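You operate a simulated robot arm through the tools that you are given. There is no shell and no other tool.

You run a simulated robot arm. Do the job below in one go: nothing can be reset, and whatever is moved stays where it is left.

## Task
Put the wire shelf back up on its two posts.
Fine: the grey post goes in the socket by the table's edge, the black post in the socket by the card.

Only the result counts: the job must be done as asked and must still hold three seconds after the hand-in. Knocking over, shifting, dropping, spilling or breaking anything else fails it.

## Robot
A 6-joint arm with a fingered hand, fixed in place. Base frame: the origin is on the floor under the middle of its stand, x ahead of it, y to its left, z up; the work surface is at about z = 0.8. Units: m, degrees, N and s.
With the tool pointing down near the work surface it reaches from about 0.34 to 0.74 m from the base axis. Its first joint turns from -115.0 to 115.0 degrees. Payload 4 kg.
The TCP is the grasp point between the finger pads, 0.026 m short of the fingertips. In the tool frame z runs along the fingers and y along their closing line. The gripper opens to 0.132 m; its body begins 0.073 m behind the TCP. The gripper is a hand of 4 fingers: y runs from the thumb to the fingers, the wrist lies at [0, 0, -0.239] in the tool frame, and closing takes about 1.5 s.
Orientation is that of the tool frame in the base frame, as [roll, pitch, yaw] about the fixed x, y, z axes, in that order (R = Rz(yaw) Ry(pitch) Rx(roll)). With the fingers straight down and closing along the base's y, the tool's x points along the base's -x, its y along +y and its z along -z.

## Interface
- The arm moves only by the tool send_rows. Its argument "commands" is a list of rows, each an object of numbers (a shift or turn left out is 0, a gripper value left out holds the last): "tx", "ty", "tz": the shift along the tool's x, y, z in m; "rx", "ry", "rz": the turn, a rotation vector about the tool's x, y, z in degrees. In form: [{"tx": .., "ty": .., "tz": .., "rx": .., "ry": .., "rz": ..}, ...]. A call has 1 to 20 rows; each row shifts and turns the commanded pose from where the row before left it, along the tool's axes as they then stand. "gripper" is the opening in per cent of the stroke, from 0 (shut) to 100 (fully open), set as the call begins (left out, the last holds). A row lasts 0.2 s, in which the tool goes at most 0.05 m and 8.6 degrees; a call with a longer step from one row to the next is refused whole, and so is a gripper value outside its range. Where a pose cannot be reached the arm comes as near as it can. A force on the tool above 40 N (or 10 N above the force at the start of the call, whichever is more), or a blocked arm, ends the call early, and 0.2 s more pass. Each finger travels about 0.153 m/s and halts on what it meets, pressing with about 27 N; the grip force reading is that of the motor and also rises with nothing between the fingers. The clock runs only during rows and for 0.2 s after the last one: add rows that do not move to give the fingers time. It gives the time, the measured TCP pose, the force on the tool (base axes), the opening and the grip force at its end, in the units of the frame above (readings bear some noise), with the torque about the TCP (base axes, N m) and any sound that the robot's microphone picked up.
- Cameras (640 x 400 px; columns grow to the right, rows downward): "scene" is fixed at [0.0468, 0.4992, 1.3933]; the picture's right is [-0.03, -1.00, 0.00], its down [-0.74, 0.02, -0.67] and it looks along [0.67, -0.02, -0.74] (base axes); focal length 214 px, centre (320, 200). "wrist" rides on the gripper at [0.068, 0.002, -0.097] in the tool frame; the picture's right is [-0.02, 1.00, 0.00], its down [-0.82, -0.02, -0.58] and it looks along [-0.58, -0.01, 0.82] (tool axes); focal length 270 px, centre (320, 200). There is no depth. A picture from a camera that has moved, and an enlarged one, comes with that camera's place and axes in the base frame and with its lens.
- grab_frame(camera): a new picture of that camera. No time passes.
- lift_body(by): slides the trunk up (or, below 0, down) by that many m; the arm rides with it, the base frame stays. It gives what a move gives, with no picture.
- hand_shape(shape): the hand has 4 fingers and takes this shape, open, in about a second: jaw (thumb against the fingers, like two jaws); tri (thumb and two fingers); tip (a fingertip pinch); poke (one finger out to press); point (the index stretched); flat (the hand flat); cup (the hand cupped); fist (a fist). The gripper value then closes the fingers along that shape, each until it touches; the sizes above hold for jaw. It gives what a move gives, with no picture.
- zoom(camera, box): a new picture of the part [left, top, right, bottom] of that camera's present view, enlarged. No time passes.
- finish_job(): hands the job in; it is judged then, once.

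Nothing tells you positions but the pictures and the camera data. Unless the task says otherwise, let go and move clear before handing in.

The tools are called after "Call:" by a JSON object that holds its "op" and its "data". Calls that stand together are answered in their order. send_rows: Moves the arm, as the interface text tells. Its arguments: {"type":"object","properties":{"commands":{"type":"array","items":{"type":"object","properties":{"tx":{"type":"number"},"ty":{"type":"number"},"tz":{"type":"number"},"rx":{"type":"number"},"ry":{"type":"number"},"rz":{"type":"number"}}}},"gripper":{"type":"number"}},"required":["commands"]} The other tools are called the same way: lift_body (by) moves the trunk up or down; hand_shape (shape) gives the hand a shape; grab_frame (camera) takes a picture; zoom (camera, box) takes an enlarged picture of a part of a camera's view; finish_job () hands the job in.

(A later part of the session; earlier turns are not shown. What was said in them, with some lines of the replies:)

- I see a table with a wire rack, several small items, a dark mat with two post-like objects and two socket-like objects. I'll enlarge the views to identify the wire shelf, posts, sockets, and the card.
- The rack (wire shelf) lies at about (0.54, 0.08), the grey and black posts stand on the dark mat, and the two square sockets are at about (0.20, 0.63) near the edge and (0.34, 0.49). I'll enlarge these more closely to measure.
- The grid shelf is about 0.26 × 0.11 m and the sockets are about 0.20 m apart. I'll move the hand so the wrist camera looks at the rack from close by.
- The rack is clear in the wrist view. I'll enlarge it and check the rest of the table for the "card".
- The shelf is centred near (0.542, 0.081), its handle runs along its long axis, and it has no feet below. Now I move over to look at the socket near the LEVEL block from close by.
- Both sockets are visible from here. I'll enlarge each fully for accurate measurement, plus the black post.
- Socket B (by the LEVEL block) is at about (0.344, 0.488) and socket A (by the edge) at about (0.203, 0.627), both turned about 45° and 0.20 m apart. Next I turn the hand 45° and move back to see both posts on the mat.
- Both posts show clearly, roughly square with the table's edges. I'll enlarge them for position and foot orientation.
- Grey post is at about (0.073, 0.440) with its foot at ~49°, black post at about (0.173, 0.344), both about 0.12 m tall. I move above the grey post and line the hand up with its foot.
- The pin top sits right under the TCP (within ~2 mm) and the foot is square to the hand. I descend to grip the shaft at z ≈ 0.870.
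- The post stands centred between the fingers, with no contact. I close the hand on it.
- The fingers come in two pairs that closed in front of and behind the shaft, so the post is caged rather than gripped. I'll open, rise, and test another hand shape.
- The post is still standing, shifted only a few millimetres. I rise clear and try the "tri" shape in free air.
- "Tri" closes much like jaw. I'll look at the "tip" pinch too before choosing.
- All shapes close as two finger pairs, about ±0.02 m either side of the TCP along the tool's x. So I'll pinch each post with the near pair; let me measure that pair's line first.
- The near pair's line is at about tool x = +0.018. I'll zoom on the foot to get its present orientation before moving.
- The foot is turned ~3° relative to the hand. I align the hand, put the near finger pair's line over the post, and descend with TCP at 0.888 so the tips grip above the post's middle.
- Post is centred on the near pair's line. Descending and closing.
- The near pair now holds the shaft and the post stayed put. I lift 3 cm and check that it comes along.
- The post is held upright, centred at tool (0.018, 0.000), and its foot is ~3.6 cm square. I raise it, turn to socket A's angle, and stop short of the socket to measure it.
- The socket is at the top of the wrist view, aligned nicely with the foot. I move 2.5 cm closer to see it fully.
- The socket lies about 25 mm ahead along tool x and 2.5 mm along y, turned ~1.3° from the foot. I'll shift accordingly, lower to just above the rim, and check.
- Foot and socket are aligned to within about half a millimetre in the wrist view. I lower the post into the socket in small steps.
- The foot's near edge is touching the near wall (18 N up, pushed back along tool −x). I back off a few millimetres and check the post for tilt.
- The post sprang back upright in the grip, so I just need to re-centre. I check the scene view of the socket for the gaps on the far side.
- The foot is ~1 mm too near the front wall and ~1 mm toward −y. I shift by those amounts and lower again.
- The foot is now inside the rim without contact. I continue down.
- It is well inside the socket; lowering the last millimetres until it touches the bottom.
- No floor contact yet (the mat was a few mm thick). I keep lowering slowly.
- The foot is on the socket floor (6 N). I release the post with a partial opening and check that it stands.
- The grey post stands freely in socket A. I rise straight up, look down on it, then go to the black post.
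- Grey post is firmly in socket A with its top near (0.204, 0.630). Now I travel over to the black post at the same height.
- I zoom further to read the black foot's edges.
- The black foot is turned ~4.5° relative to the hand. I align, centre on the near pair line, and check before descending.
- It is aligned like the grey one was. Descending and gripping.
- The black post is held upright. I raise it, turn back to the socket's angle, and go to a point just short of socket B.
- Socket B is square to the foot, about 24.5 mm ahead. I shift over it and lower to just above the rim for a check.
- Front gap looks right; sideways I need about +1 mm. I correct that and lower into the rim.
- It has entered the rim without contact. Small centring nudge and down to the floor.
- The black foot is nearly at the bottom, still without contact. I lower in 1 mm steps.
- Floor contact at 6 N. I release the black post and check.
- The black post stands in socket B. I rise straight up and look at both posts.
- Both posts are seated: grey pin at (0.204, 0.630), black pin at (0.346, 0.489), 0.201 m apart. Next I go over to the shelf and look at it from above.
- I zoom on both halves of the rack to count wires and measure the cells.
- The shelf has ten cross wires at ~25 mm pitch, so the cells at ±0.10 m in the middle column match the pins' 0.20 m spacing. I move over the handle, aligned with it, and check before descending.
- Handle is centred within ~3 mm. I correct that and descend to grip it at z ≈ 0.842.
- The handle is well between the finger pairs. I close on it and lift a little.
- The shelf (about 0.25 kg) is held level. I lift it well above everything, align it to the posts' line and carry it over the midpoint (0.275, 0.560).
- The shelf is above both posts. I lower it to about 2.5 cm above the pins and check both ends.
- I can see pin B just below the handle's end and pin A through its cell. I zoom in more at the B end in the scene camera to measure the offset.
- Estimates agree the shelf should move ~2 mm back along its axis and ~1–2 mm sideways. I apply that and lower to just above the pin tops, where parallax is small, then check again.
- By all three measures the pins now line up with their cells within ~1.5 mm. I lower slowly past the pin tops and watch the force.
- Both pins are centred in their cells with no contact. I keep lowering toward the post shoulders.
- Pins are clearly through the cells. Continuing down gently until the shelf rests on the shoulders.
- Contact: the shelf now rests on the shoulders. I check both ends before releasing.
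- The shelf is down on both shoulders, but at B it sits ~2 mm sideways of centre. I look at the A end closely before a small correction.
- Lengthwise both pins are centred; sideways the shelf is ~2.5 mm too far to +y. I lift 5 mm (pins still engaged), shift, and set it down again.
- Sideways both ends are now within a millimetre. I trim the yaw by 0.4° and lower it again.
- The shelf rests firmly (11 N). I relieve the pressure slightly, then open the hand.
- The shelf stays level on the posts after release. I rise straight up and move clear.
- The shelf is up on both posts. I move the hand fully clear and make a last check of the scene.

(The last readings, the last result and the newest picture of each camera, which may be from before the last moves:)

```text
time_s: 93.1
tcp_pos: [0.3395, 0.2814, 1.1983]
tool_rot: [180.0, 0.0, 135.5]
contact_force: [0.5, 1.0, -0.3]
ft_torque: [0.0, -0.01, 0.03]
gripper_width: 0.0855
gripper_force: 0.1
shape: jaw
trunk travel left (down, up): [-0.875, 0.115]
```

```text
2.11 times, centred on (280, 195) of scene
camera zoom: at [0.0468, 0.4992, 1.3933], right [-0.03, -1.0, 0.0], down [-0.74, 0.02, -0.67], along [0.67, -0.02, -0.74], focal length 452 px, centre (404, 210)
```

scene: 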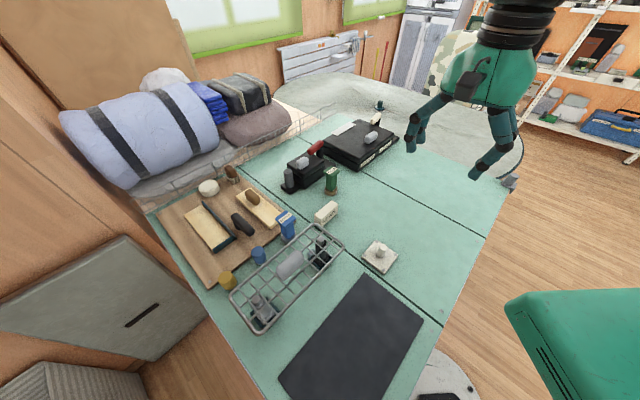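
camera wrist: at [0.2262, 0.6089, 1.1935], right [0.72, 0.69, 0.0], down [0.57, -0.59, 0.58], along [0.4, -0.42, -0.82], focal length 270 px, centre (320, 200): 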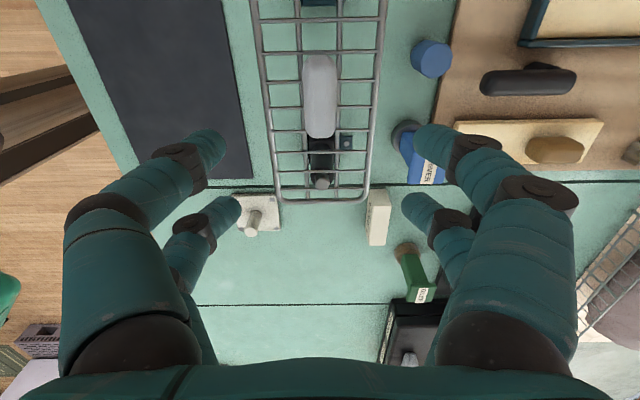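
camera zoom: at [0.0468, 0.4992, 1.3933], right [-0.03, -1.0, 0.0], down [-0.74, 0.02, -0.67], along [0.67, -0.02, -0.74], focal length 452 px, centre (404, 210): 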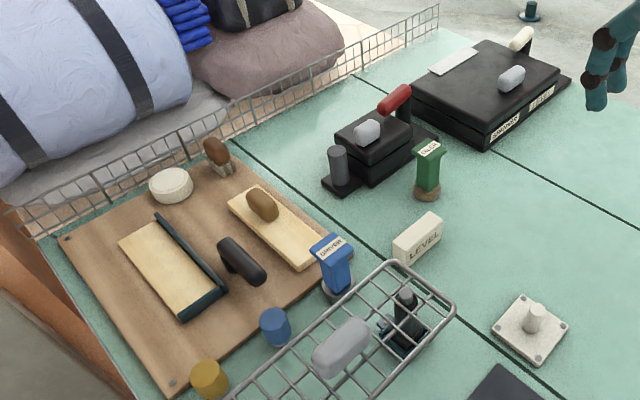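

Everything looks in order; one last comparison zoom with the same frame as just before release.

Call:
{"op": "zoom", "data": {"camera": "scene", "box": [225, 200, 355, 330]}}

Call:
{"op": "zoom", "data": {"camera": "scene", "box": [243, 273, 283, 313]}}

Call:
{"op": "zoom", "data": {"camera": "scene", "box": [308, 218, 348, 258]}}

```text
3.08 times, centred on (290, 265) of scene
camera zoom: at [0.0468, 0.4992, 1.3933], right [-0.03, -1.0, 0.0], down [-0.74, 0.02, -0.67], along [0.67, -0.02, -0.74], focal length 660 px, centre (412, 0)
```

zoom: 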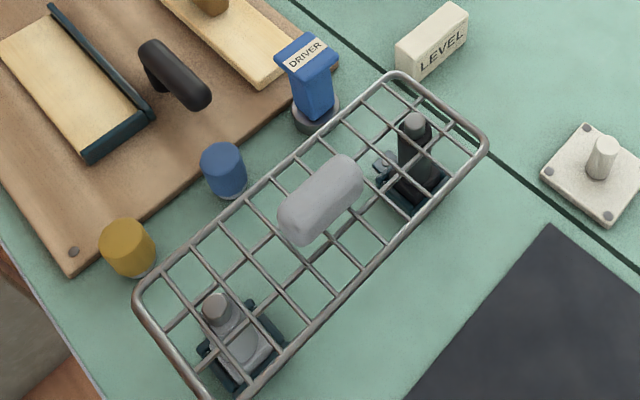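

```text
10.00 times, centred on (263, 293) of scene
camera zoom: at [0.0468, 0.4992, 1.3933], right [-0.03, -1.0, 0.0], down [-0.74, 0.02, -0.67], along [0.67, -0.02, -0.74], focal length 2145 px, centre (890, -730)
```

zoom: 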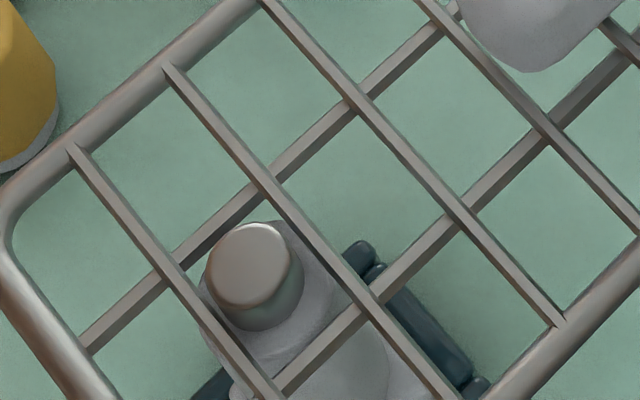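

```text
10.00 times, centred on (328, 238) of scene
camera zoom: at [0.0468, 0.4992, 1.3933], right [-0.03, -1.0, 0.0], down [-0.74, 0.02, -0.67], along [0.67, -0.02, -0.74], focal length 2145 px, centre (240, -180)
```

zoom: 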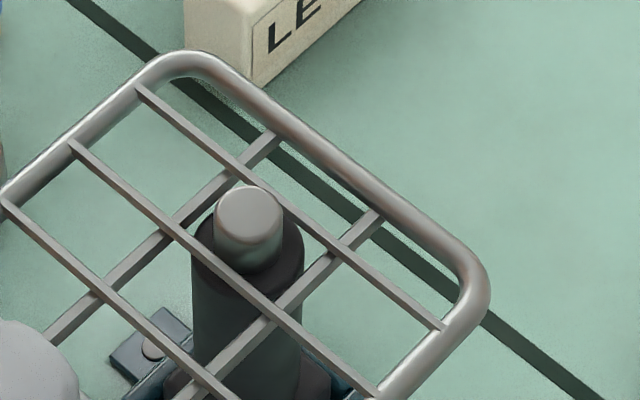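

The grey post stands in the socket by the table's edge and the black post in the one by the LEVEL block. The shelf sits level with both pins through its cells, unchanged since release, the other items look undisturbed and the hand is clear. Handing in.

Call:
{"op": "finish_job", "data": {}}

```text
The job is handed in.
```

The wire shelf is back up on its two posts, and the job is handed in.

- **Grey post:** it stands in the socket nearest the table's edge.
- **Black post:** it stands in the other socket. Nothing on the table is marked "card", so I settled this by taking the edge socket for grey. The black post's socket is also the one nearer the white LEVEL block.
- **Shelf:** it rests on the shoulders of both posts, with a pin coming up through a cell at each end. It looked level and had not moved about four seconds after I let go.

No other item looked moved in the last picture, and the hand was clear of the table when I handed in.

My first grip on the grey post closed around it without holding it. That nudged the post a few millimetres on the mat, but it stayed upright.
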